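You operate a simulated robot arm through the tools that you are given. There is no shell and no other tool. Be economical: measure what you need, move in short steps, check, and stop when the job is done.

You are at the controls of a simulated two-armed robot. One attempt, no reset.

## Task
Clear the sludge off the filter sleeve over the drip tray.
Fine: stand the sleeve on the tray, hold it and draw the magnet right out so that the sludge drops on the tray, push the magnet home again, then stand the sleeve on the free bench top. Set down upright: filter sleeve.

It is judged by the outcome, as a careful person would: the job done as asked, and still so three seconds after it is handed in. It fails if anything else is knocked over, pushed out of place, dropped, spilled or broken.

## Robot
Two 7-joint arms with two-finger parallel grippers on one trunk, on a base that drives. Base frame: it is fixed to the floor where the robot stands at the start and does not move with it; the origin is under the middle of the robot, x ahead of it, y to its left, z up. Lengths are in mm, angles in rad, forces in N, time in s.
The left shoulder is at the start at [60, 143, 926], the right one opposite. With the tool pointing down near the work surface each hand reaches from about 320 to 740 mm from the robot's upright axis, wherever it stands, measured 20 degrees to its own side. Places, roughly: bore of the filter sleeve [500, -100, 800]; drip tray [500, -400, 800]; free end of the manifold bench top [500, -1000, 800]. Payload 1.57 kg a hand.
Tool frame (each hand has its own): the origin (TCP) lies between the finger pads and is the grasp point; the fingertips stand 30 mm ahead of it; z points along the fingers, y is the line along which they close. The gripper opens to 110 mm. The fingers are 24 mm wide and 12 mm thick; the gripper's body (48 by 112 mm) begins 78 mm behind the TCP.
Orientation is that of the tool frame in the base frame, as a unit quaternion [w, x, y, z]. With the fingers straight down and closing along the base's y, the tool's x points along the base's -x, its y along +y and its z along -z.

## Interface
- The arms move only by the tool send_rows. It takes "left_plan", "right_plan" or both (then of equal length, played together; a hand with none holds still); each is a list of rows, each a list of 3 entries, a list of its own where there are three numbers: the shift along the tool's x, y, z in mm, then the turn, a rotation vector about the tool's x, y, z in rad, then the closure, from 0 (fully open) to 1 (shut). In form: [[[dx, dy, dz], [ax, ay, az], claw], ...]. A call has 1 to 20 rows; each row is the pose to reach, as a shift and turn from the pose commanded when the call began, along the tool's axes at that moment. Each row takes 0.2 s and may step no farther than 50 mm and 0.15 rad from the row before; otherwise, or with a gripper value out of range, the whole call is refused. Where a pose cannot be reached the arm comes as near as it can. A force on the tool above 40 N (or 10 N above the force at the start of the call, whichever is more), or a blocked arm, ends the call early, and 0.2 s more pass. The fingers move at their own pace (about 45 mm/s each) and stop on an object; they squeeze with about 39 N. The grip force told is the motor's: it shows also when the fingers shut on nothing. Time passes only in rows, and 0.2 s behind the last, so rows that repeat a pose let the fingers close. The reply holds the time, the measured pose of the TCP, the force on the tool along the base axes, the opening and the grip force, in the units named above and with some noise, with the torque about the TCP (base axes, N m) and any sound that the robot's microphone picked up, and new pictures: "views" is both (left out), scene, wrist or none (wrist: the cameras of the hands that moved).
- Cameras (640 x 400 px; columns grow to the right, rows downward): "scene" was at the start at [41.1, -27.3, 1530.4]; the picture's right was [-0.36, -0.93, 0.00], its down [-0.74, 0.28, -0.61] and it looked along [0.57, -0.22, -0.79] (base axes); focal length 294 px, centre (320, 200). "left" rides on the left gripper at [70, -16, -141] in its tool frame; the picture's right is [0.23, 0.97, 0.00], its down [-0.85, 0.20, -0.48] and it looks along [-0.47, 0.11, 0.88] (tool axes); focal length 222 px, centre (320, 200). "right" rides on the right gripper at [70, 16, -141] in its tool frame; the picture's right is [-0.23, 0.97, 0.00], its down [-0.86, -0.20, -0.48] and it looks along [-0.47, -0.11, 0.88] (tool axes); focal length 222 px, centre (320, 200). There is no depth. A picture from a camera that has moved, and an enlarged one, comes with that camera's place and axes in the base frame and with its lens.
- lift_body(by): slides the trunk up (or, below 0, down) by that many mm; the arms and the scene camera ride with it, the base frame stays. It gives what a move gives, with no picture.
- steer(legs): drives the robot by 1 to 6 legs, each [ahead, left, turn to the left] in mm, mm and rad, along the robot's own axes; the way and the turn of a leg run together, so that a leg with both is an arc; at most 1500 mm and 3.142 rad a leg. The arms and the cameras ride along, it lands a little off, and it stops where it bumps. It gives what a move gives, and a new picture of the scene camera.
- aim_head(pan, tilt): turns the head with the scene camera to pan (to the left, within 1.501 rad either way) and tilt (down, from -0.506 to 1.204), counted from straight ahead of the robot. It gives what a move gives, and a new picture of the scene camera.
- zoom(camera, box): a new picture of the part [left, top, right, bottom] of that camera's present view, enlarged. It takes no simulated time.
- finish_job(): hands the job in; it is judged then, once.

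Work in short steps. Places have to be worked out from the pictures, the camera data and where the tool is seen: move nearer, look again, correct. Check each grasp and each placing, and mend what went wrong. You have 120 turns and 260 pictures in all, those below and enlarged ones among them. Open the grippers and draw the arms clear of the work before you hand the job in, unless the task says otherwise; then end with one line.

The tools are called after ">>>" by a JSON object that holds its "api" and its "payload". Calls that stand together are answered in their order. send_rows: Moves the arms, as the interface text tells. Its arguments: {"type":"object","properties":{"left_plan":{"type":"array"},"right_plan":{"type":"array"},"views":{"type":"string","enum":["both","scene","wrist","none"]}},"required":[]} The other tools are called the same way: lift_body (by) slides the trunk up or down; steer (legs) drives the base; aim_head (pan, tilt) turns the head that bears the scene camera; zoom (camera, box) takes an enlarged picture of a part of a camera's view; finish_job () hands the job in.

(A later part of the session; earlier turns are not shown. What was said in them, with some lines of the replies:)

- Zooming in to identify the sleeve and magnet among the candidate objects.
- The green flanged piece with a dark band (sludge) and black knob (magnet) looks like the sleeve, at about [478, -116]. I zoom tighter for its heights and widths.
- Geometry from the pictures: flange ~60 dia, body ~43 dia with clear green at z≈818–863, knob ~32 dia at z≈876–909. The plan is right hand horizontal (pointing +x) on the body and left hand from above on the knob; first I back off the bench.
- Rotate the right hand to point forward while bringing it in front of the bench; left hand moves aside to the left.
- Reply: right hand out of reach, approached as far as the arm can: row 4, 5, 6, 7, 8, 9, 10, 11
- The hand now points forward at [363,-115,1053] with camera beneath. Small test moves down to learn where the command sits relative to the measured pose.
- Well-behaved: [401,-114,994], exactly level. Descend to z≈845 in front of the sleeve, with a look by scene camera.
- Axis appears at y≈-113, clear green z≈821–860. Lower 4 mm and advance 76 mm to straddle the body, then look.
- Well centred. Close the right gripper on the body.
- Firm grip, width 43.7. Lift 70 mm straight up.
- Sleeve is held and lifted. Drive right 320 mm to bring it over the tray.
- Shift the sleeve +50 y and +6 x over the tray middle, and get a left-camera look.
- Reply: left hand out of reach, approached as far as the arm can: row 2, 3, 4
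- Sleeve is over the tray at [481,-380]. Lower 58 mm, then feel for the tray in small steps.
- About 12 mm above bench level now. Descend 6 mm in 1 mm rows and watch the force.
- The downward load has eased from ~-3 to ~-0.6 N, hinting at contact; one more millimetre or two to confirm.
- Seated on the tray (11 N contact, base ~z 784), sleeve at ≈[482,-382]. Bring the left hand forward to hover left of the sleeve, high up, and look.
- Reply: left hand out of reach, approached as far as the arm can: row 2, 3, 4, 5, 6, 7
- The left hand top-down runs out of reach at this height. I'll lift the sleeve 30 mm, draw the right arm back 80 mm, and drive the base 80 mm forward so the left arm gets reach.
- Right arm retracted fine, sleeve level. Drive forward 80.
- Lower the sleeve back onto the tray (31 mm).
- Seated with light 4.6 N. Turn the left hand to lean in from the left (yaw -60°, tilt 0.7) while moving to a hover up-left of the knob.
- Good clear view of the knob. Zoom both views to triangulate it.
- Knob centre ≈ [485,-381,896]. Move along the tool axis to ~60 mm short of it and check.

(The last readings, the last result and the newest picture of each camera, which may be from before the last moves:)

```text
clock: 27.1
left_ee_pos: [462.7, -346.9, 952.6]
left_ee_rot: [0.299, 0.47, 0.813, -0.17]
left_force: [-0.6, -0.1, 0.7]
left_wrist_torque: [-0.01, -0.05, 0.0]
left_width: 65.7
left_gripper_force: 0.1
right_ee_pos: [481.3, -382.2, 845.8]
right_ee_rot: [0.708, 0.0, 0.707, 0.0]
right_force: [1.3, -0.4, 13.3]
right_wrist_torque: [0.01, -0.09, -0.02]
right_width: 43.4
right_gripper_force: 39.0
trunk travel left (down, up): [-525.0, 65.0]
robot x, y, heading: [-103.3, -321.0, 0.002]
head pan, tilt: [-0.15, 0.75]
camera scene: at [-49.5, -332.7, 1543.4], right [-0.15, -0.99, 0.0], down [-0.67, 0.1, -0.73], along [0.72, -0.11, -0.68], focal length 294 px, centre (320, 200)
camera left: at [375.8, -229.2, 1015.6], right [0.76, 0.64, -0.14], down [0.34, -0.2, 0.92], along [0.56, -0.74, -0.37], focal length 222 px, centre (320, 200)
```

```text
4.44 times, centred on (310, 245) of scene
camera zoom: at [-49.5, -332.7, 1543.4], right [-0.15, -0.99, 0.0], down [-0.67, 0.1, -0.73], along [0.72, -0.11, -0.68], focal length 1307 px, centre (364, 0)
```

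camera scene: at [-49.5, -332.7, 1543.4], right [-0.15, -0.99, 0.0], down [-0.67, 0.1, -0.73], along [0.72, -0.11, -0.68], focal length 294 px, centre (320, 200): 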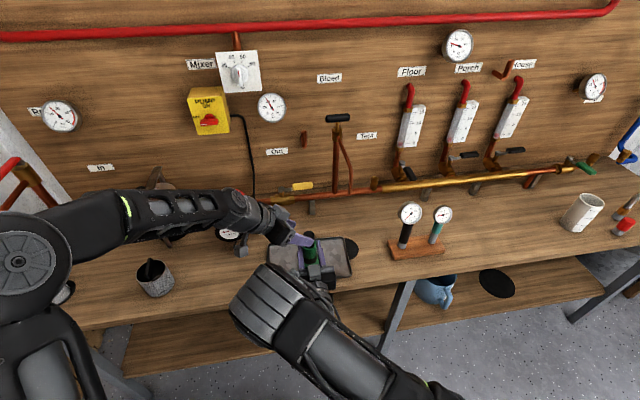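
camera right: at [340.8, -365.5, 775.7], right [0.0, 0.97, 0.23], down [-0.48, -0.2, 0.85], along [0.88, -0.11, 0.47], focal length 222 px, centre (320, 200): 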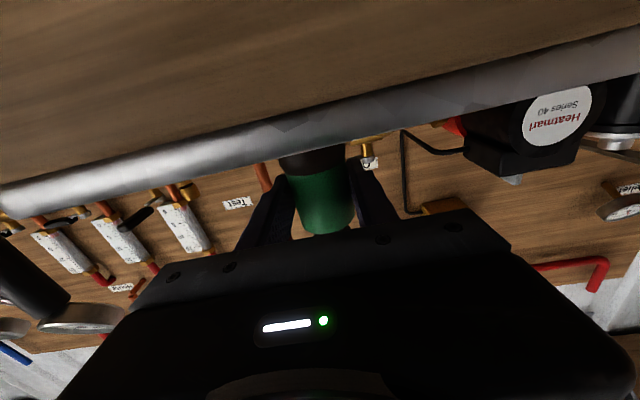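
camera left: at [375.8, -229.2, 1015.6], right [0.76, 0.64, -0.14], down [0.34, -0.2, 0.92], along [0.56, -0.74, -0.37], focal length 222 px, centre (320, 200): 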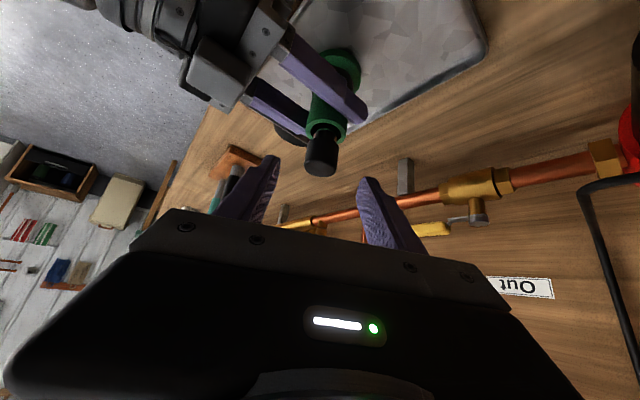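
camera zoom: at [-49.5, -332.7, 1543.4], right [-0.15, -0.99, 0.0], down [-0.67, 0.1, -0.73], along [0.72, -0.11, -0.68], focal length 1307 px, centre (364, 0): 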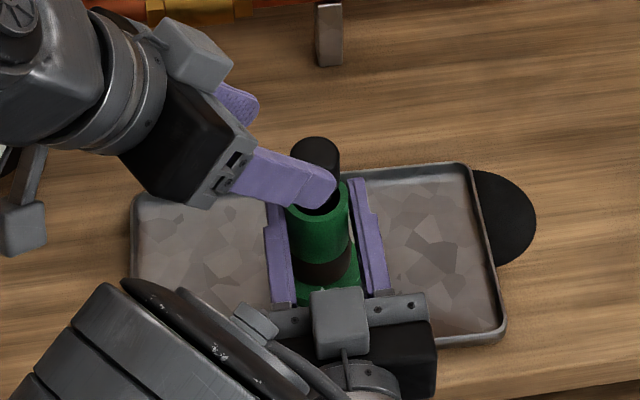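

Consistent: knob at ≈[484,-381,893]. Advance the last 63 mm with fingers straddling the knob.

>>> {"api": "send_rows", "payload": {"left_plan": [[[0, 1, 20], [0, 0, 0], 0.4], [[0, 2, 40], [0, 0, 0], 0.4], [[0, 2, 55], [0, 0, 0], 0.4], [[0, 2, 62], [0, 0, 0], 0.4], [[0, 2, 62], [0, 0, 0], 0.4]], "views": "both"}}

>>> {"api": "zoom", "payload": {"camera": "scene", "box": [260, 200, 360, 290]}}

>>> {"api": "zoom", "payload": {"camera": "left", "box": [240, 80, 440, 240]}}

```text
clock: 28.2
left_ee_pos: [486.4, -380.8, 904.8]
left_ee_rot: [0.3, 0.469, 0.813, -0.17]
left_force: [-0.7, 1.0, -0.6]
left_wrist_torque: [0.01, -0.02, 0.0]
left_width: 65.9
left_gripper_force: 0.1
right_ee_pos: [481.6, -382.0, 845.5]
right_ee_rot: [0.707, 0.0, 0.707, 0.0]
right_force: [0.8, 1.2, 12.7]
right_wrist_torque: [0.01, -0.03, -0.02]
right_width: 43.6
right_gripper_force: 39.3
trunk travel left (down, up): [-525.0, 65.0]
robot x, y, heading: [-104.3, -322.5, -0.003]
head pan, tilt: [-0.15, 0.75]
camera scene: at [-49.4, -332.7, 1543.4], right [-0.15, -0.99, 0.0], down [-0.67, 0.1, -0.73], along [0.72, -0.11, -0.68], focal length 294 px, centre (320, 200)
camera left: at [398.0, -263.1, 968.0], right [0.76, 0.64, -0.14], down [0.34, -0.2, 0.92], along [0.56, -0.74, -0.37], focal length 222 px, centre (320, 200)
```

scene: 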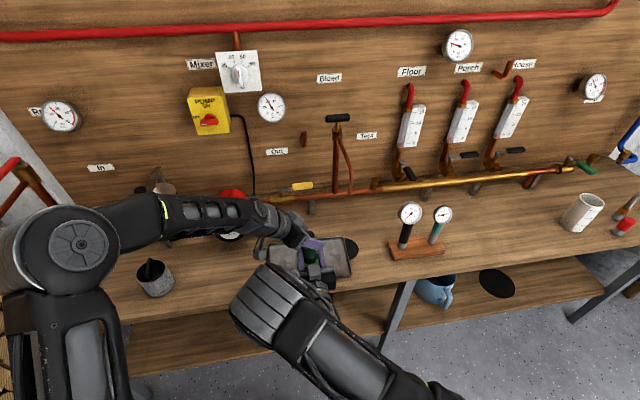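
left: 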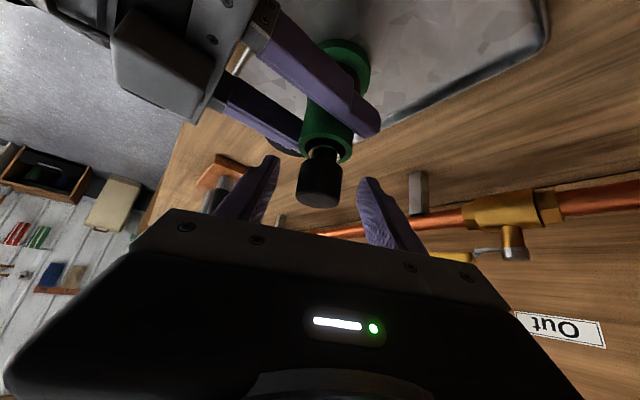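

```text
4.44 times, centred on (310, 245) of scene
camera zoom: at [-49.4, -332.7, 1543.4], right [-0.15, -0.99, 0.0], down [-0.67, 0.1, -0.73], along [0.72, -0.11, -0.68], focal length 1307 px, centre (364, 0)
```

zoom: 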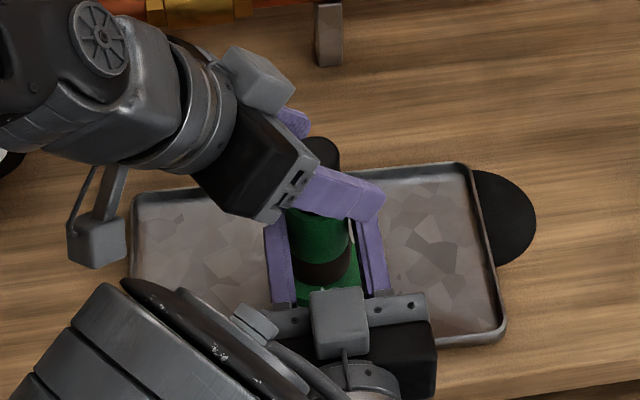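

```text
2.50 times, centred on (340, 160) of left
camera zoom: at [398.0, -263.1, 968.0], right [0.76, 0.64, -0.14], down [0.34, -0.2, 0.92], along [0.56, -0.74, -0.37], focal length 555 px, centre (270, 300)
```

zoom: 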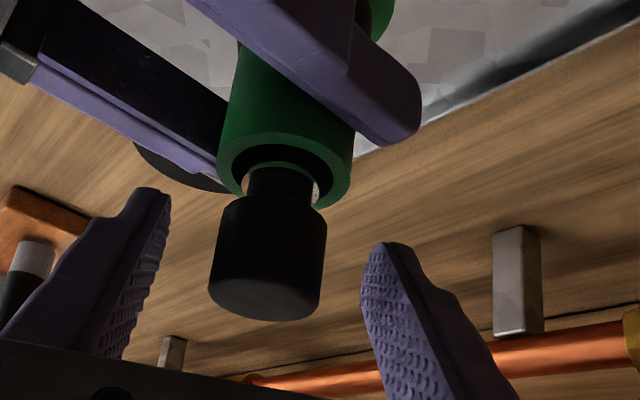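

Knob sits centred between the left fingers. Close the left gripper gently in stages.

>>> {"api": "send_rows", "payload": {"left_plan": [[[0, 0, 0], [0, 0, 0], 0.55], [[0, 0, 0], [0, 0, 0], 0.65], [[0, 0, 0], [0, 0, 0], 0.75], [[0, 0, 0], [0, 0, 0], 0.9], [[0, 0, 0], [0, 0, 0], 0.9]], "views": "wrist"}}

```text
clock: 29.4
left_ee_pos: [486.3, -379.1, 905.7]
left_ee_rot: [0.299, 0.469, 0.813, -0.171]
left_force: [-1.1, 0.3, 0.3]
left_wrist_torque: [0.0, 0.09, -0.03]
left_width: 30.9
left_gripper_force: 35.8
right_ee_pos: [481.6, -381.4, 846.5]
right_ee_rot: [0.707, 0.0, 0.707, 0.0]
right_force: [-0.2, 0.4, 9.5]
right_wrist_torque: [-0.01, -0.08, -0.03]
right_width: 43.4
right_gripper_force: 38.9
trunk travel left (down, up): [-525.0, 65.0]
robot x, y, heading: [-100.0, -319.5, 0.0]
head pan, tilt: [-0.15, 0.75]
camera left: at [397.9, -263.1, 968.2], right [0.76, 0.64, -0.14], down [0.34, -0.2, 0.92], along [0.56, -0.74, -0.37], focal length 222 px, centre (320, 200)
```

left: 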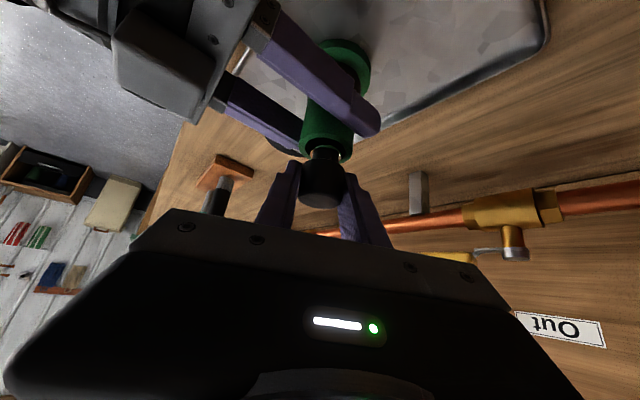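

Gripped at 30.9 mm. Pull straight up 20 mm in small rows; watch forces.

>>> {"api": "send_rows", "payload": {"left_plan": [[[-3.2, 0, -3.8], [0, 0, 0], 0.95], [[-6.4, 0, -7.65], [0, 0, 0], 0.95], [[-9.7, 0, -11.5], [0, 0, 0], 0.95], [[-12.9, 0, -15.3], [0, 0, 0], 0.95], [[-12.9, 0, -15.3], [0, 0, 0], 0.95]], "views": "wrist"}}

```text
clock: 30.6
left_ee_pos: [486.4, -379.5, 924.4]
left_ee_rot: [0.301, 0.469, 0.813, -0.17]
left_force: [-0.2, -0.1, -1.5]
left_wrist_torque: [0.0, 0.02, 0.01]
left_width: 30.4
left_gripper_force: 38.7
right_ee_pos: [482.1, -382.1, 846.3]
right_ee_rot: [0.707, 0.0, 0.707, 0.0]
right_force: [-0.6, -0.6, 9.3]
right_wrist_torque: [0.08, -0.01, 0.01]
right_width: 43.7
right_gripper_force: 39.1
trunk travel left (down, up): [-525.0, 65.0]
robot x, y, heading: [-102.4, -320.8, -0.003]
head pan, tilt: [-0.15, 0.75]
camera left: at [398.3, -262.9, 988.3], right [0.76, 0.64, -0.14], down [0.34, -0.2, 0.92], along [0.56, -0.74, -0.37], focal length 222 px, centre (320, 200)
```

left: 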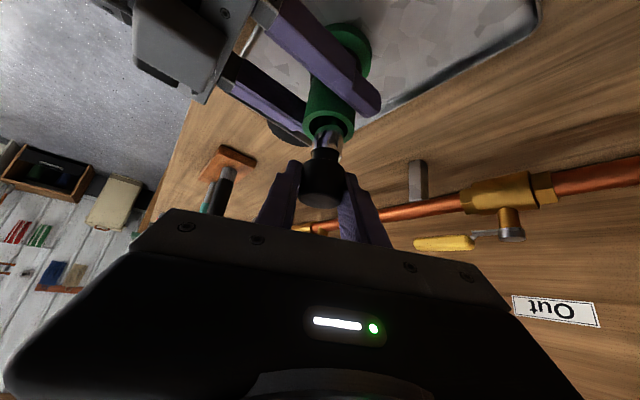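

Magnet slides freely with knob; silver shaft showing. Continue up to a total of ~110 mm.

>>> {"api": "send_rows", "payload": {"left_plan": [[[-6.4, 0, -7.65], [0, 0, 0], 0.95], [[-12.9, 0, -15.3], [0, 0, 0], 0.95], [[-19.3, 0, -23], [0, 0, 0], 0.95], [[-25.8, 0, -30.6], [0, 0, 0], 0.95], [[-32.2, 0, -38.3], [0, 0, 0], 0.95], [[-38.6, 0, -45.9], [0, 0, 0], 0.95], [[-45.1, 0, -53.6], [0, 0, 0], 0.95], [[-51.5, 0, -61.2], [0, 0, 0], 0.95], [[-58, 0, -68.9], [0, 0, 0], 0.95], [[-58, 0, -68.9], [0, 0, 0], 0.95]], "views": "both"}}

>>> {"api": "zoom", "payload": {"camera": "scene", "box": [260, 190, 360, 290]}}

>>> {"api": "zoom", "payload": {"camera": "left", "box": [240, 20, 440, 220]}}

```text
clock: 32.9
left_ee_pos: [487.2, -380.6, 1013.0]
left_ee_rot: [0.299, 0.47, 0.813, -0.171]
left_force: [0.3, -0.4, -1.7]
left_wrist_torque: [0.01, 0.03, 0.02]
left_width: 30.8
left_gripper_force: 38.6
right_ee_pos: [481.7, -382.0, 846.0]
right_ee_rot: [0.707, 0.0, 0.707, 0.0]
right_force: [0.1, 1.2, 8.7]
right_wrist_torque: [0.04, -0.05, -0.03]
right_width: 43.6
right_gripper_force: 38.7
trunk travel left (down, up): [-525.0, 65.0]
robot x, y, heading: [-99.8, -321.5, -0.002]
head pan, tilt: [-0.15, 0.75]
camera scene: at [-48.9, -332.8, 1543.4], right [-0.15, -0.99, 0.0], down [-0.67, 0.1, -0.73], along [0.72, -0.11, -0.68], focal length 294 px, centre (320, 200)
camera left: at [397.6, -262.7, 1077.2], right [0.76, 0.64, -0.14], down [0.34, -0.2, 0.92], along [0.56, -0.74, -0.37], focal length 222 px, centre (320, 200)
```

scene: 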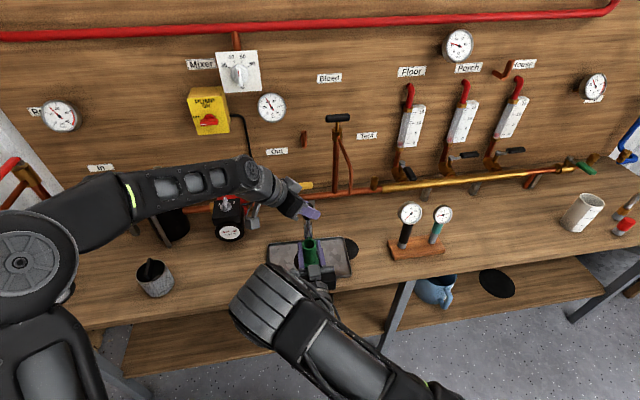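
left: 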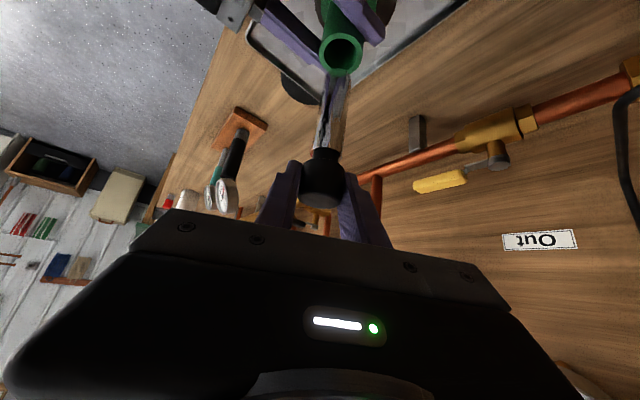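

```text
4.00 times, centred on (310, 240) of scene
camera zoom: at [-48.9, -332.8, 1543.4], right [-0.15, -0.99, 0.0], down [-0.67, 0.1, -0.73], along [0.72, -0.11, -0.68], focal length 1176 px, centre (360, 40)
```

zoom: 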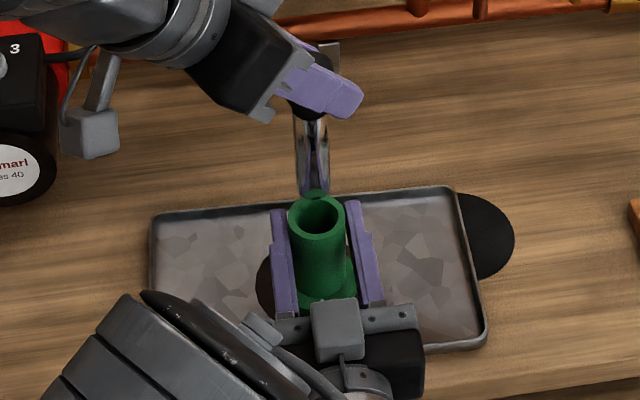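

```text
2.00 times, centred on (340, 120) of left
camera zoom: at [397.6, -262.7, 1077.2], right [0.76, 0.64, -0.14], down [0.34, -0.2, 0.92], along [0.56, -0.74, -0.37], focal length 444 px, centre (280, 360)
```

zoom: 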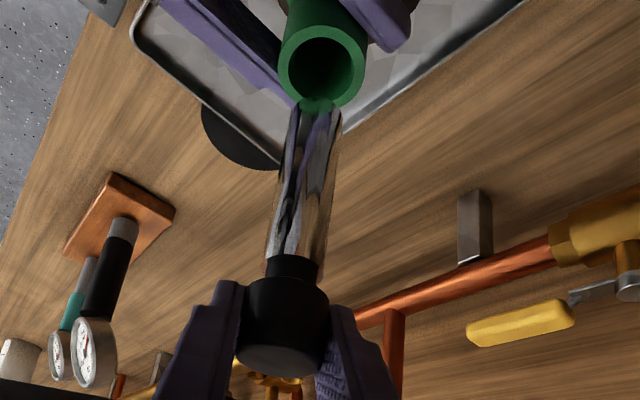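

The dark band has gone from the sleeve and the magnet's end is clear of the bore. Let me check the sludge on the tray before re-inserting.

>>> {"api": "zoom", "payload": {"camera": "scene", "box": [285, 225, 335, 275]}}

>>> {"api": "zoom", "payload": {"camera": "left", "box": [290, 0, 390, 100]}}

```text
8.00 times, centred on (310, 250) of scene
camera zoom: at [-48.9, -332.8, 1543.4], right [-0.15, -0.99, 0.0], down [-0.67, 0.1, -0.73], along [0.72, -0.11, -0.68], focal length 2353 px, centre (400, -200)
```

zoom: 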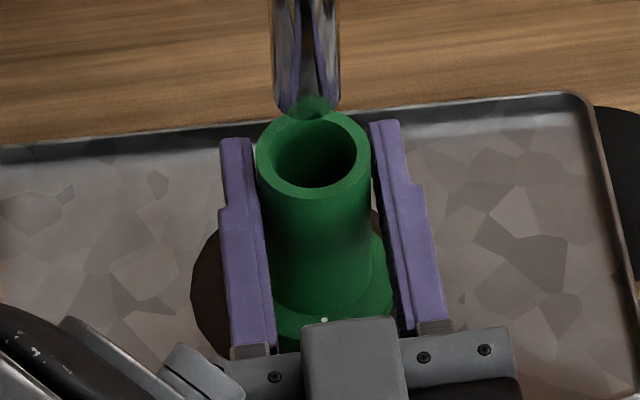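

```text
4.00 times, centred on (340, 50) of left
camera zoom: at [397.6, -262.7, 1077.2], right [0.76, 0.64, -0.14], down [0.34, -0.2, 0.92], along [0.56, -0.74, -0.37], focal length 888 px, centre (240, 800)
```

zoom: 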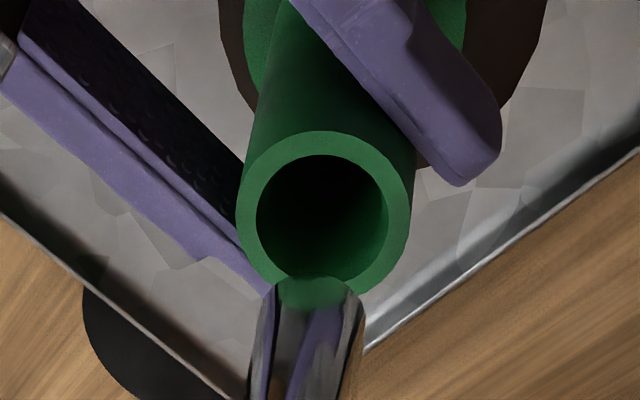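

Magnet fully out; sludge lies as a ring on the tray. Push it back: reverse 95 mm downwards, then check.

>>> {"api": "send_rows", "payload": {"left_plan": [[[6.4, 0, 7.65], [0, 0, 0], 0.95], [[10, 0, 11.5], [0, 0, 0], 0.95], [[12.9, 0, 15.3], [0, 0, 0], 0.95], [[16, 0, 19], [0, 0, 0], 0.95], [[19.3, 0, 23], [0, 0, 0], 0.95], [[25.8, 0, 30.6], [0, 0, 0], 0.95], [[32.2, 0, 38.3], [0, 0, 0], 0.95], [[38.6, 0, 45.9], [0, 0, 0], 0.95], [[45.1, 0, 53.6], [0, 0, 0], 0.95], [[51.5, 0, 61.2], [0, 0, 0], 0.95], [[58, 0, 68.9], [0, 0, 0], 0.95], [[61.2, 0, 72.7], [0, 0, 0], 0.95], [[61.2, 0, 72.7], [0, 0, 0], 0.95]], "views": "wrist"}}

```text
clock: 35.6
left_ee_pos: [487.1, -380.6, 920.2]
left_ee_rot: [0.299, 0.47, 0.813, -0.171]
left_force: [-0.6, -0.3, -1.5]
left_wrist_torque: [-0.03, 0.09, 0.0]
left_width: 30.5
left_gripper_force: 39.3
right_ee_pos: [481.3, -381.4, 845.4]
right_ee_rot: [0.707, 0.0, 0.707, 0.0]
right_force: [-0.7, 0.2, 7.7]
right_wrist_torque: [-0.01, -0.07, 0.01]
right_width: 43.4
right_gripper_force: 39.0
trunk travel left (down, up): [-525.0, 65.0]
robot x, y, heading: [-101.9, -315.7, -0.001]
head pan, tilt: [-0.15, 0.75]
camera left: at [398.7, -263.5, 982.8], right [0.76, 0.64, -0.14], down [0.34, -0.2, 0.92], along [0.56, -0.74, -0.37], focal length 222 px, centre (320, 200)
```

left: 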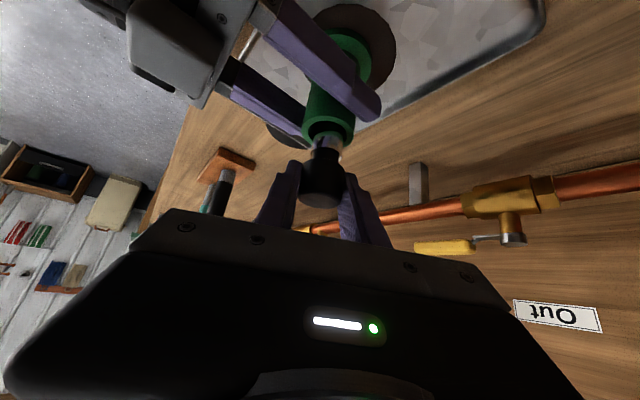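

Inserted smoothly, 15 mm to go. Push the last 15 mm plus a slight press.

>>> {"api": "send_rows", "payload": {"left_plan": [[[3.2, 0, 3.8], [0, 0, 0], 0.95], [[6.4, 0, 7.65], [0, 0, 0], 0.95], [[8.4, 0, 10], [0, 0, 0], 0.95], [[9.7, 0, 11.5], [0, 0, 0], 0.95], [[10.6, 0, 12.6], [0, 0, 0], 0.95], [[10.6, 0, 12.6], [0, 0, 0], 0.95]], "views": "wrist"}}

>>> {"api": "zoom", "payload": {"camera": "left", "box": [240, 80, 440, 240]}}

```text
clock: 37.0
left_ee_pos: [486.9, -378.9, 903.7]
left_ee_rot: [0.301, 0.469, 0.812, -0.171]
left_force: [-6.6, 2.6, 15.6]
left_wrist_torque: [0.26, 0.68, -0.05]
left_width: 30.9
left_gripper_force: 38.9
right_ee_pos: [482.2, -381.7, 845.3]
right_ee_rot: [0.707, 0.0, 0.707, 0.0]
right_force: [10.2, 0.1, -0.3]
right_wrist_torque: [-0.01, -0.61, -0.03]
right_width: 43.5
right_gripper_force: 38.6
trunk travel left (down, up): [-525.0, 65.0]
robot x, y, heading: [-102.8, -319.1, -0.002]
head pan, tilt: [-0.15, 0.75]
camera left: at [398.6, -263.3, 967.8], right [0.76, 0.64, -0.14], down [0.34, -0.2, 0.92], along [0.56, -0.74, -0.37], focal length 222 px, centre (320, 200)
```

left: 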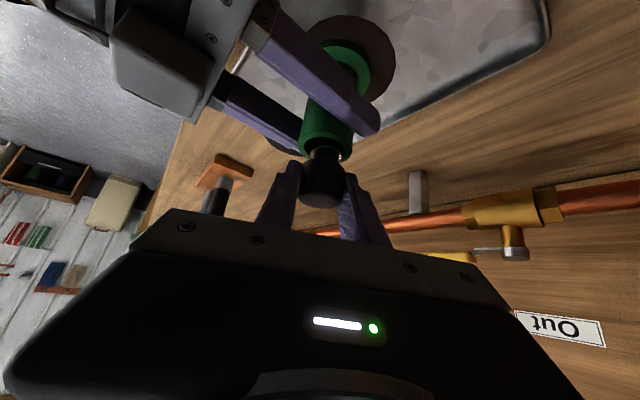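

```text
2.50 times, centred on (340, 160) of left
camera zoom: at [398.6, -263.3, 967.8], right [0.76, 0.64, -0.14], down [0.34, -0.2, 0.92], along [0.56, -0.74, -0.37], focal length 555 px, centre (270, 300)
```

zoom: 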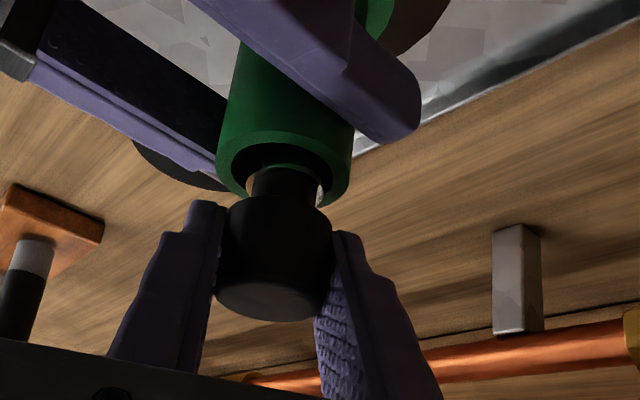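

Bottomed out with ~15 N and looks identical to the original seating. Release the left hand in place, then retreat along its axis.

>>> {"api": "send_rows", "payload": {"left_plan": [[[0, 0, 0], [0, 0, 0], 0.7], [[0, 0, 0], [0, 0, 0], 0.5], [[0, 0, 0], [0, 0, 0], 0.4], [[0, 0, -20], [0, 0, 0], 0.4], [[0, 0, -50], [0, 0, 0], 0.4], [[0, 0, -80], [0, 0, 0], 0.4], [[0, 0, -110], [0, 0, 0], 0.4], [[0, 0, -140], [0, 0, 0], 0.4], [[0, 0, -165], [0, 0, 0], 0.4]], "views": "both"}}

>>> {"api": "zoom", "payload": {"camera": "scene", "box": [260, 200, 360, 290]}}

>>> {"api": "zoom", "payload": {"camera": "left", "box": [270, 40, 370, 140]}}

```text
clock: 39.0
left_ee_pos: [432.1, -288.4, 1030.8]
left_ee_rot: [0.299, 0.47, 0.813, -0.171]
left_force: [0.2, -0.8, -0.1]
left_wrist_torque: [-0.01, -0.02, 0.03]
left_width: 66.0
left_gripper_force: 0.0
right_ee_pos: [481.0, -382.7, 844.1]
right_ee_rot: [0.707, 0.001, 0.707, -0.001]
right_force: [-2.9, -0.5, 5.5]
right_wrist_torque: [0.02, 0.17, 0.01]
right_width: 43.5
right_gripper_force: 38.5
trunk travel left (down, up): [-525.0, 65.0]
robot x, y, heading: [-105.1, -321.6, -0.002]
head pan, tilt: [-0.15, 0.75]
camera scene: at [-49.0, -332.8, 1543.3], right [-0.15, -0.99, 0.0], down [-0.67, 0.1, -0.73], along [0.72, -0.11, -0.68], focal length 294 px, centre (320, 200)
camera left: at [344.2, -171.0, 1092.8], right [0.76, 0.64, -0.14], down [0.34, -0.2, 0.92], along [0.56, -0.74, -0.37], focal length 222 px, centre (320, 200)
```

scene: 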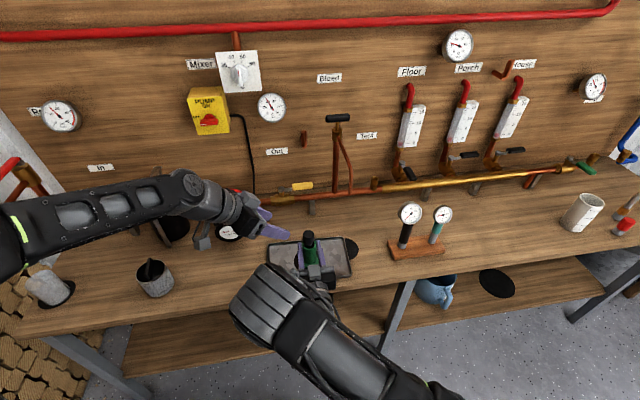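
left: 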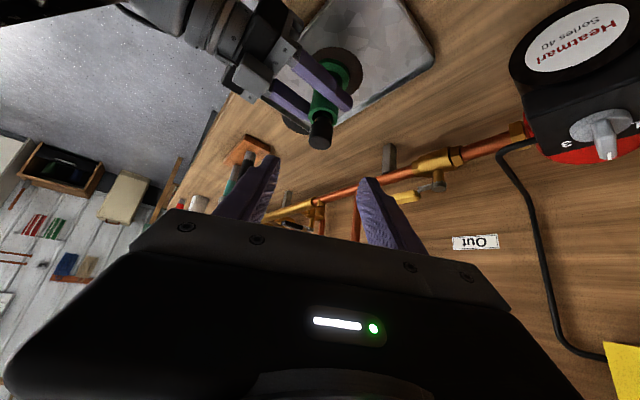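

```text
4.44 times, centred on (310, 245) of scene
camera zoom: at [-49.0, -332.8, 1543.3], right [-0.15, -0.99, 0.0], down [-0.67, 0.1, -0.73], along [0.72, -0.11, -0.68], focal length 1307 px, centre (364, 0)
```

zoom: 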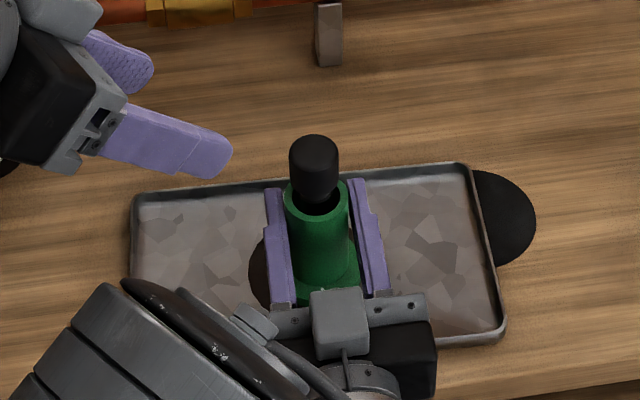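

```text
4.00 times, centred on (320, 90) of left
camera zoom: at [344.2, -171.0, 1092.8], right [0.76, 0.64, -0.14], down [0.34, -0.2, 0.92], along [0.56, -0.74, -0.37], focal length 888 px, centre (320, 640)
```

zoom: 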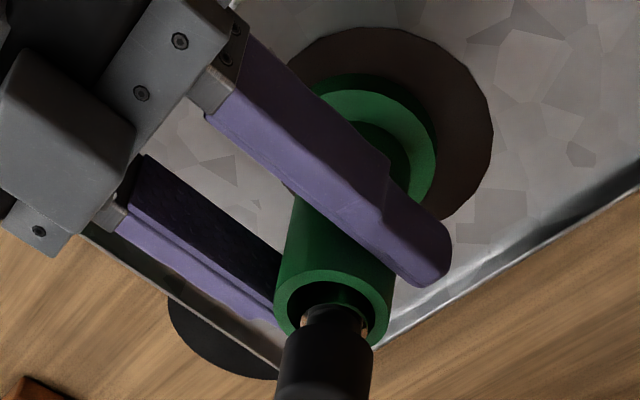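

Everything good. Lift the sleeve 70 mm straight up off the tray.

>>> {"api": "send_rows", "payload": {"right_plan": [[[-8, 0, 0], [0, 0, 0], 1], [[-20, 0, 0], [0, 0, 0], 1], [[-35, 0, 0], [0, 0, 0], 1], [[-50, 0, 0], [0, 0, 0], 1], [[-65, 0, 0], [0, 0, 0], 1], [[-72, 0, 0], [0, 0, 0], 1], [[-72, 0, 0], [0, 0, 0], 1]], "views": "wrist"}}

>>> {"api": "zoom", "payload": {"camera": "scene", "box": [240, 200, 370, 300]}}

```text
clock: 40.6
left_ee_pos: [433.5, -287.7, 1028.8]
left_ee_rot: [0.299, 0.469, 0.813, -0.171]
left_force: [0.0, 0.0, -0.4]
left_wrist_torque: [0.02, 0.01, 0.0]
left_width: 65.8
left_gripper_force: 0.1
right_ee_pos: [483.4, -382.0, 916.6]
right_ee_rot: [0.706, 0.0, 0.708, 0.0]
right_force: [-0.1, -0.4, -3.1]
right_wrist_torque: [-0.02, 0.03, 0.01]
right_width: 43.4
right_gripper_force: 39.0
trunk travel left (down, up): [-525.0, 65.0]
robot x, y, heading: [-100.4, -319.2, 0.003]
head pan, tilt: [-0.15, 0.75]
camera right: at [340.4, -365.7, 847.7], right [0.0, 0.97, 0.23], down [-0.48, -0.2, 0.86], along [0.88, -0.11, 0.47], focal length 222 px, centre (320, 200)
```

right: 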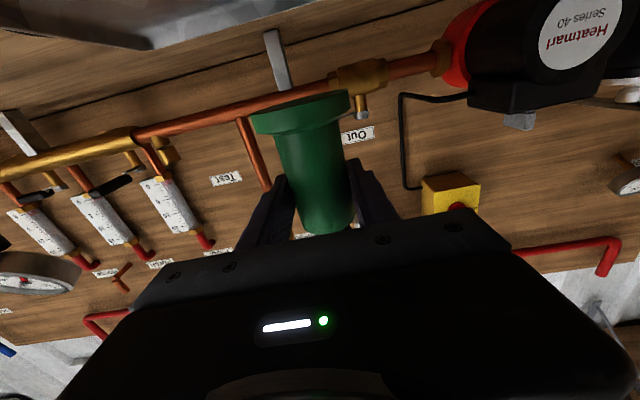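

```text
4.00 times, centred on (305, 250) of scene
camera zoom: at [-47.9, -332.9, 1543.3], right [-0.15, -0.99, 0.0], down [-0.67, 0.1, -0.73], along [0.72, -0.11, -0.68], focal length 1176 px, centre (380, 0)
```

zoom: 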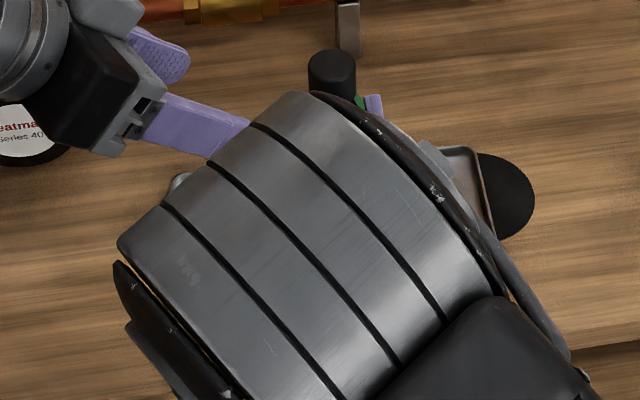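

Sleeve is clean and held level. Back out past the bench front, then drive right along the bench.

>>> {"api": "steer", "payload": {"legs": [[-260, 0, 0], [0, -640, 0]]}}

```text
clock: 45.7
left_ee_pos: [176.8, -925.0, 1029.8]
left_ee_rot: [0.3, 0.467, 0.814, -0.17]
left_force: [0.8, -0.1, -0.2]
left_wrist_torque: [0.02, 0.0, -0.02]
left_width: 65.9
left_gripper_force: 0.1
right_ee_pos: [227.5, -1019.8, 916.2]
right_ee_rot: [0.707, -0.003, 0.707, 0.003]
right_force: [-0.8, -0.8, -2.7]
right_wrist_torque: [0.04, 0.02, 0.03]
right_width: 43.4
right_gripper_force: 39.0
trunk travel left (down, up): [-525.0, 65.0]
robot x, y, heading: [-355.6, -955.5, 0.004]
head pan, tilt: [-0.15, 0.75]
camera scene: at [-303.7, -973.9, 1543.3], right [-0.14, -0.99, 0.0], down [-0.68, 0.1, -0.73], along [0.72, -0.1, -0.68], focal length 294 px, centre (320, 200)
```

scene: 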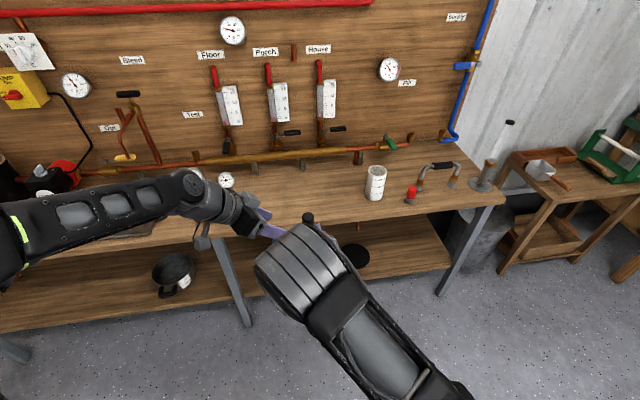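

Free bench stretch lies ahead between the gauges (y≈-740) and the white cup (y≈-1310). Drive forward 250 to bring the sleeve to x≈478.

>>> {"api": "steer", "payload": {"legs": [[250, 0, 0]]}}

```text
clock: 47.5
left_ee_pos: [426.2, -924.3, 1028.2]
left_ee_rot: [0.299, 0.467, 0.815, -0.168]
left_force: [-0.2, 0.4, -0.5]
left_wrist_torque: [-0.03, -0.01, -0.01]
left_width: 66.2
left_gripper_force: 0.2
right_ee_pos: [475.4, -1018.5, 916.8]
right_ee_rot: [0.706, -0.002, 0.708, 0.002]
right_force: [0.2, 0.0, -2.3]
right_wrist_torque: [0.0, 0.06, 0.02]
right_width: 43.7
right_gripper_force: 39.0
trunk travel left (down, up): [-525.0, 65.0]
robot x, y, heading: [-107.3, -959.2, 0.012]
head pan, tilt: [-0.15, 0.75]
camera scene: at [-54.7, -971.8, 1543.2], right [-0.14, -0.99, 0.0], down [-0.68, 0.1, -0.73], along [0.72, -0.11, -0.68], focal length 294 px, centre (320, 200)
```

scene: 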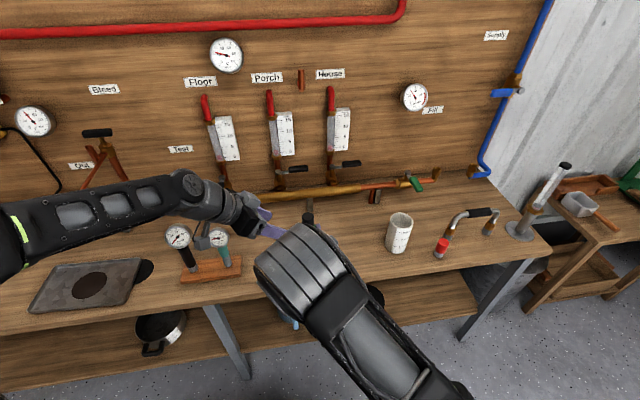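

Sludge patch visible on the tray; the spot below the sleeve looks clear. Lower 68 mm and look with the wrist camera.

>>> {"api": "send_rows", "payload": {"right_plan": [[[18, 0, 0], [0, 0, 0], 1], [[36, 0, 0], [0, 0, 0], 1], [[54, 0, 0], [0, 0, 0], 1], [[64, 0, 0], [0, 0, 0], 1], [[68, 0, 0], [0, 0, 0], 1], [[68, 0, 0], [0, 0, 0], 1]], "views": "both"}}

```text
clock: 48.9
left_ee_pos: [425.4, -924.0, 1029.4]
left_ee_rot: [0.3, 0.467, 0.814, -0.171]
left_force: [-0.5, -0.8, 0.2]
left_wrist_torque: [0.03, -0.03, -0.04]
left_width: 66.2
left_gripper_force: 0.0
right_ee_pos: [474.3, -1019.1, 847.5]
right_ee_rot: [0.707, -0.003, 0.708, 0.003]
right_force: [0.3, 0.5, -2.4]
right_wrist_torque: [0.0, 0.01, -0.03]
right_width: 43.4
right_gripper_force: 38.9
trunk travel left (down, up): [-525.0, 65.0]
robot x, y, heading: [-112.1, -960.9, 0.007]
head pan, tilt: [-0.15, 0.75]
camera scene: at [-56.0, -971.8, 1543.3], right [-0.14, -0.99, 0.0], down [-0.68, 0.1, -0.73], along [0.72, -0.11, -0.68], focal length 294 px, centre (320, 200)
camera right: at [332.5, -1002.8, 778.9], right [-0.01, 0.97, 0.23], down [-0.48, -0.2, 0.86], along [0.88, -0.1, 0.47], focal length 222 px, centre (320, 200)
```

scene: 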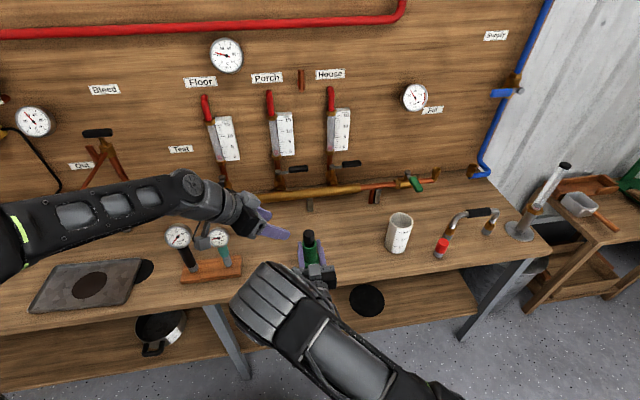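
right: 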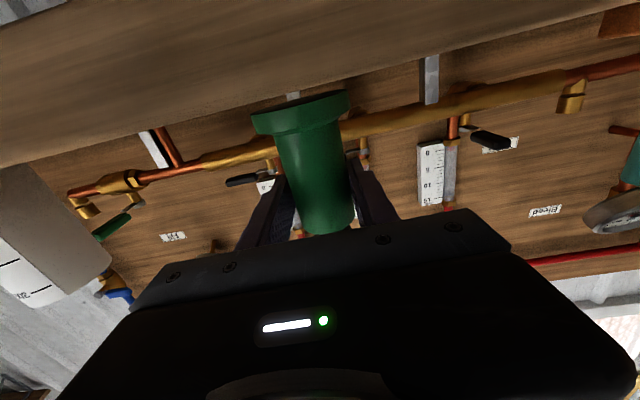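

About 6.5 mm above the bench. Lower in fine steps to contact.

>>> {"api": "send_rows", "payload": {"right_plan": [[[3, 0, 0], [0, 0, 0], 1], [[5, 0, 0], [0, 0, 0], 1], [[6, 0, 0], [0, 0, 0], 1], [[7, 0, 0], [0, 0, 0], 1], [[7, 0, 0], [0, 0, 0], 1]], "views": "wrist"}}

```text
clock: 50.1
left_ee_pos: [424.5, -924.3, 1029.5]
left_ee_rot: [0.3, 0.467, 0.814, -0.171]
left_force: [-0.1, 0.0, -0.1]
left_wrist_torque: [-0.01, 0.0, -0.02]
left_width: 65.8
left_gripper_force: 0.1
right_ee_pos: [474.1, -1018.4, 842.9]
right_ee_rot: [0.707, -0.002, 0.707, 0.002]
right_force: [0.5, -0.2, -2.5]
right_wrist_torque: [-0.04, 0.03, 0.05]
right_width: 43.7
right_gripper_force: 38.3
trunk travel left (down, up): [-525.0, 65.0]
robot x, y, heading: [-109.3, -958.6, 0.005]
head pan, tilt: [-0.15, 0.75]
camera right: at [332.4, -1002.4, 772.2], right [-0.01, 0.97, 0.23], down [-0.48, -0.2, 0.86], along [0.88, -0.1, 0.47], focal length 222 px, centre (320, 200)
```

right: 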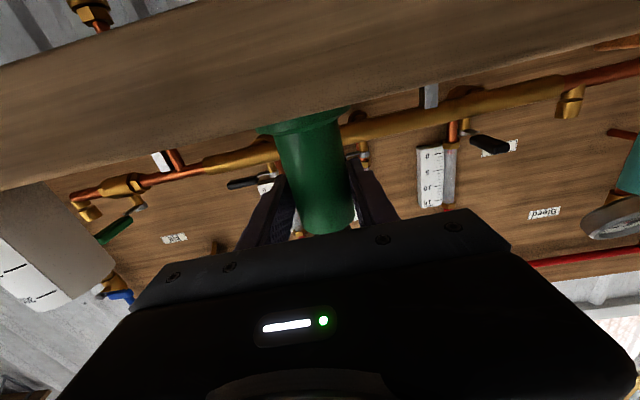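

Still bearing the weight (-2.5 N). Another 1.5 mm.

>>> {"api": "send_rows", "payload": {"right_plan": [[[0.7, 0, 0], [0, 0, 0], 1], [[1.3, 0, 0], [0, 0, 0], 1], [[1.3, 0, 0], [0, 0, 0], 1]], "views": "none"}}

```text
clock: 50.9
left_ee_pos: [425.3, -923.9, 1029.3]
left_ee_rot: [0.3, 0.467, 0.814, -0.17]
left_force: [-0.1, -0.4, 0.9]
left_wrist_torque: [0.02, -0.01, 0.0]
left_width: 66.2
left_gripper_force: 0.0
right_ee_pos: [474.5, -1018.0, 841.4]
right_ee_rot: [0.707, -0.002, 0.707, 0.002]
right_force: [-0.1, -0.8, 2.0]
right_wrist_torque: [-0.05, -0.02, 0.01]
right_width: 43.7
right_gripper_force: 39.0
trunk travel left (down, up): [-525.0, 65.0]
robot x, y, heading: [-106.6, -957.7, 0.006]
head pan, tilt: [-0.15, 0.75]
```

Contact made (+2 N). Open slowly, then draw straight back.

>>> {"api": "send_rows", "payload": {"right_plan": [[[0, 0, 0], [0, 0, 0], 0.55], [[0, 0, 0], [0, 0, 0], 0.45], [[0, 0, 0], [0, 0, 0], 0.3], [[0, 0, 0], [0, 0, 0], 0.15], [[0, 0, 0], [0, 0, 0], 0], [[0, 0, 0], [0, 0, 0], 0]], "views": "both"}}

```text
clock: 52.3
left_ee_pos: [424.9, -923.6, 1028.4]
left_ee_rot: [0.3, 0.467, 0.814, -0.169]
left_force: [0.7, -0.2, 0.1]
left_wrist_torque: [-0.01, 0.06, -0.02]
left_width: 66.2
left_gripper_force: 0.1
right_ee_pos: [475.1, -1017.9, 840.2]
right_ee_rot: [0.707, -0.002, 0.707, 0.002]
right_force: [-0.5, -0.1, -0.5]
right_wrist_torque: [-0.02, 0.02, -0.03]
right_width: 110.0
right_gripper_force: 0.2
trunk travel left (down, up): [-525.0, 65.0]
robot x, y, heading: [-109.4, -957.2, 0.007]
head pan, tilt: [-0.15, 0.75]
camera scene: at [-56.2, -971.8, 1543.3], right [-0.14, -0.99, 0.0], down [-0.68, 0.1, -0.73], along [0.72, -0.11, -0.68], focal length 294 px, centre (320, 200)
camera right: at [332.3, -1002.4, 771.3], right [-0.01, 0.97, 0.23], down [-0.48, -0.2, 0.86], along [0.88, -0.1, 0.47], focal length 222 px, centre (320, 200)
```

scene: 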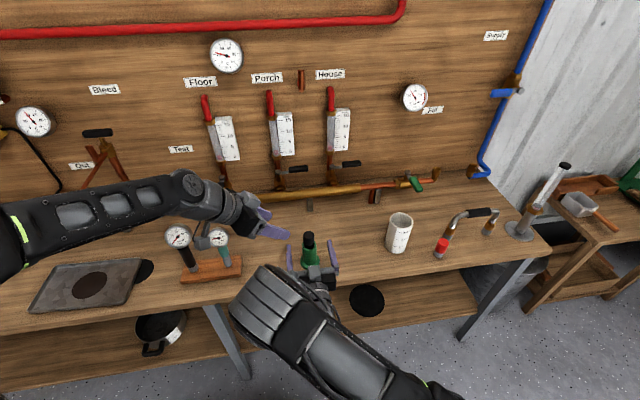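
right: 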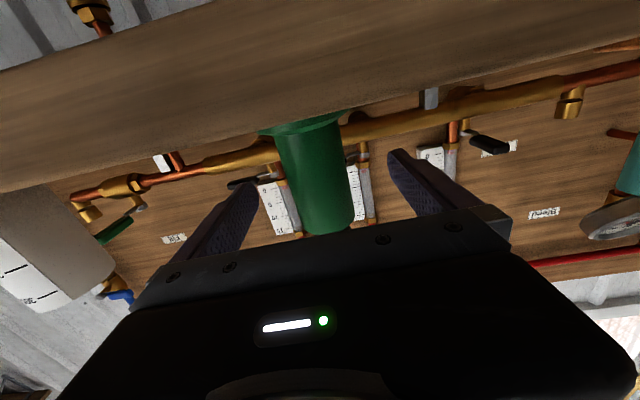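

Sleeve stands free. Drive the robot straight back 250 mm, carrying both hands clear.

>>> {"api": "steer", "payload": {"legs": [[-250, 0, 0]]}}

>>> {"api": "zoom", "payload": {"camera": "scene", "box": [40, 100, 440, 320]}}

```text
clock: 54.1
left_ee_pos: [173.4, -926.2, 1030.0]
left_ee_rot: [0.3, 0.468, 0.814, -0.171]
left_force: [-0.1, -0.7, -0.6]
left_wrist_torque: [0.0, 0.0, 0.03]
left_width: 66.2
left_gripper_force: 0.1
right_ee_pos: [223.6, -1020.9, 840.8]
right_ee_rot: [0.707, -0.002, 0.707, 0.002]
right_force: [0.2, -0.1, -0.7]
right_wrist_torque: [-0.01, 0.01, 0.01]
right_width: 110.0
right_gripper_force: 0.0
trunk travel left (down, up): [-525.0, 65.0]
robot x, y, heading: [-358.7, -960.4, 0.003]
head pan, tilt: [-0.15, 0.75]
camera scene: at [-308.0, -973.2, 1543.4], right [-0.14, -0.99, 0.0], down [-0.67, 0.1, -0.73], along [0.72, -0.11, -0.68], focal length 294 px, centre (320, 200)
```

scene: 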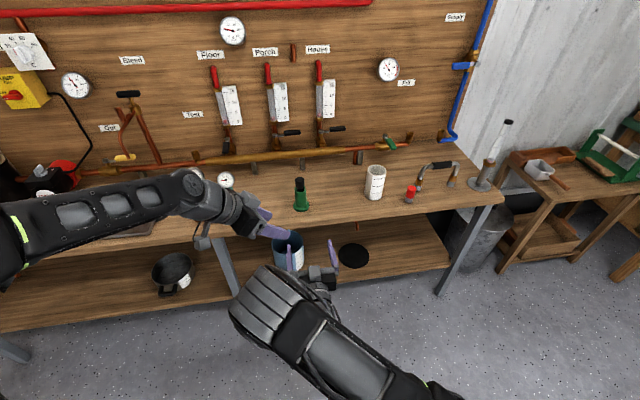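

```text
1.60 times, centred on (240, 210) of scene
camera zoom: at [-308.0, -973.2, 1543.4], right [-0.14, -0.99, 0.0], down [-0.67, 0.1, -0.73], along [0.72, -0.11, -0.68], focal length 471 px, centre (448, 184)
```

zoom: 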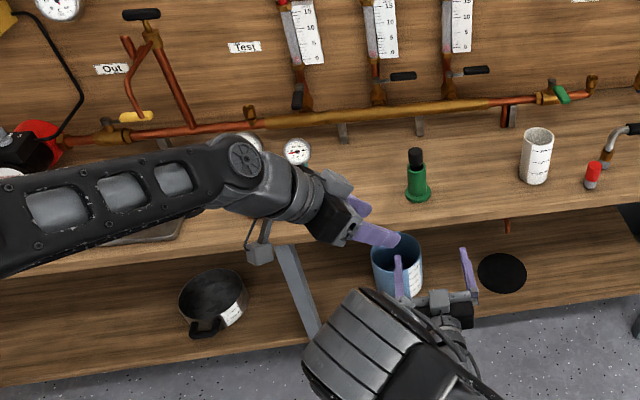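

Sleeve stands upright with its magnet home on the clear bench. Open the left gripper fully, then hand in.

>>> {"api": "send_rows", "payload": {"left_plan": [[[0, 0, 0], [0, 0, 0], 0], [[0, 0, 0], [0, 0, 0], 0], [[0, 0, 0], [0, 0, 0], 0]], "views": "none"}}

>>> {"api": "zoom", "payload": {"camera": "scene", "box": [270, 160, 330, 220]}}

```text
clock: 54.9
left_ee_pos: [174.8, -926.1, 1029.7]
left_ee_rot: [0.299, 0.468, 0.814, -0.17]
left_force: [1.3, -0.6, -0.8]
left_wrist_torque: [0.03, -0.03, -0.02]
left_width: 110.3
left_gripper_force: 0.1
right_ee_pos: [222.9, -1020.8, 840.8]
right_ee_rot: [0.707, -0.002, 0.708, 0.002]
right_force: [-0.5, -0.5, 0.2]
right_wrist_torque: [-0.01, 0.0, 0.02]
right_width: 109.7
right_gripper_force: 0.2
trunk travel left (down, up): [-525.0, 65.0]
robot x, y, heading: [-359.9, -960.9, 0.01]
head pan, tilt: [-0.15, 0.75]
```

```text
6.67 times, centred on (300, 190) of scene
camera zoom: at [-306.8, -973.2, 1543.3], right [-0.14, -0.99, 0.0], down [-0.67, 0.1, -0.73], along [0.72, -0.11, -0.68], focal length 1961 px, centre (453, 267)
```

zoom: 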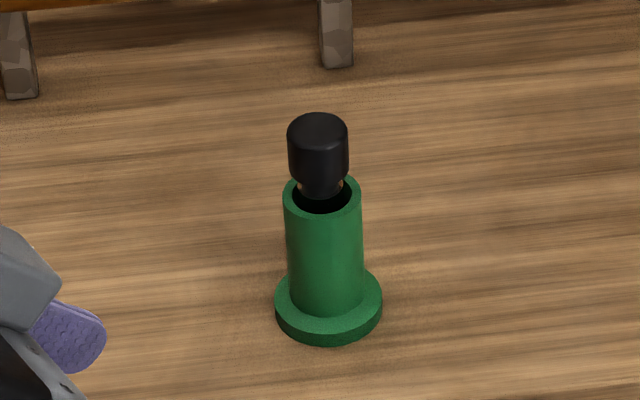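

The sleeve is clean and upright, with the magnet home; both hands are open and clear, so I hand in.

>>> {"api": "finish_job", "payload": {}}

```text
The job is handed in.
```

The job is handed in: the sludge is on the drip tray, the magnet is back home in the clean sleeve, and the sleeve stands upright on the free bench top.
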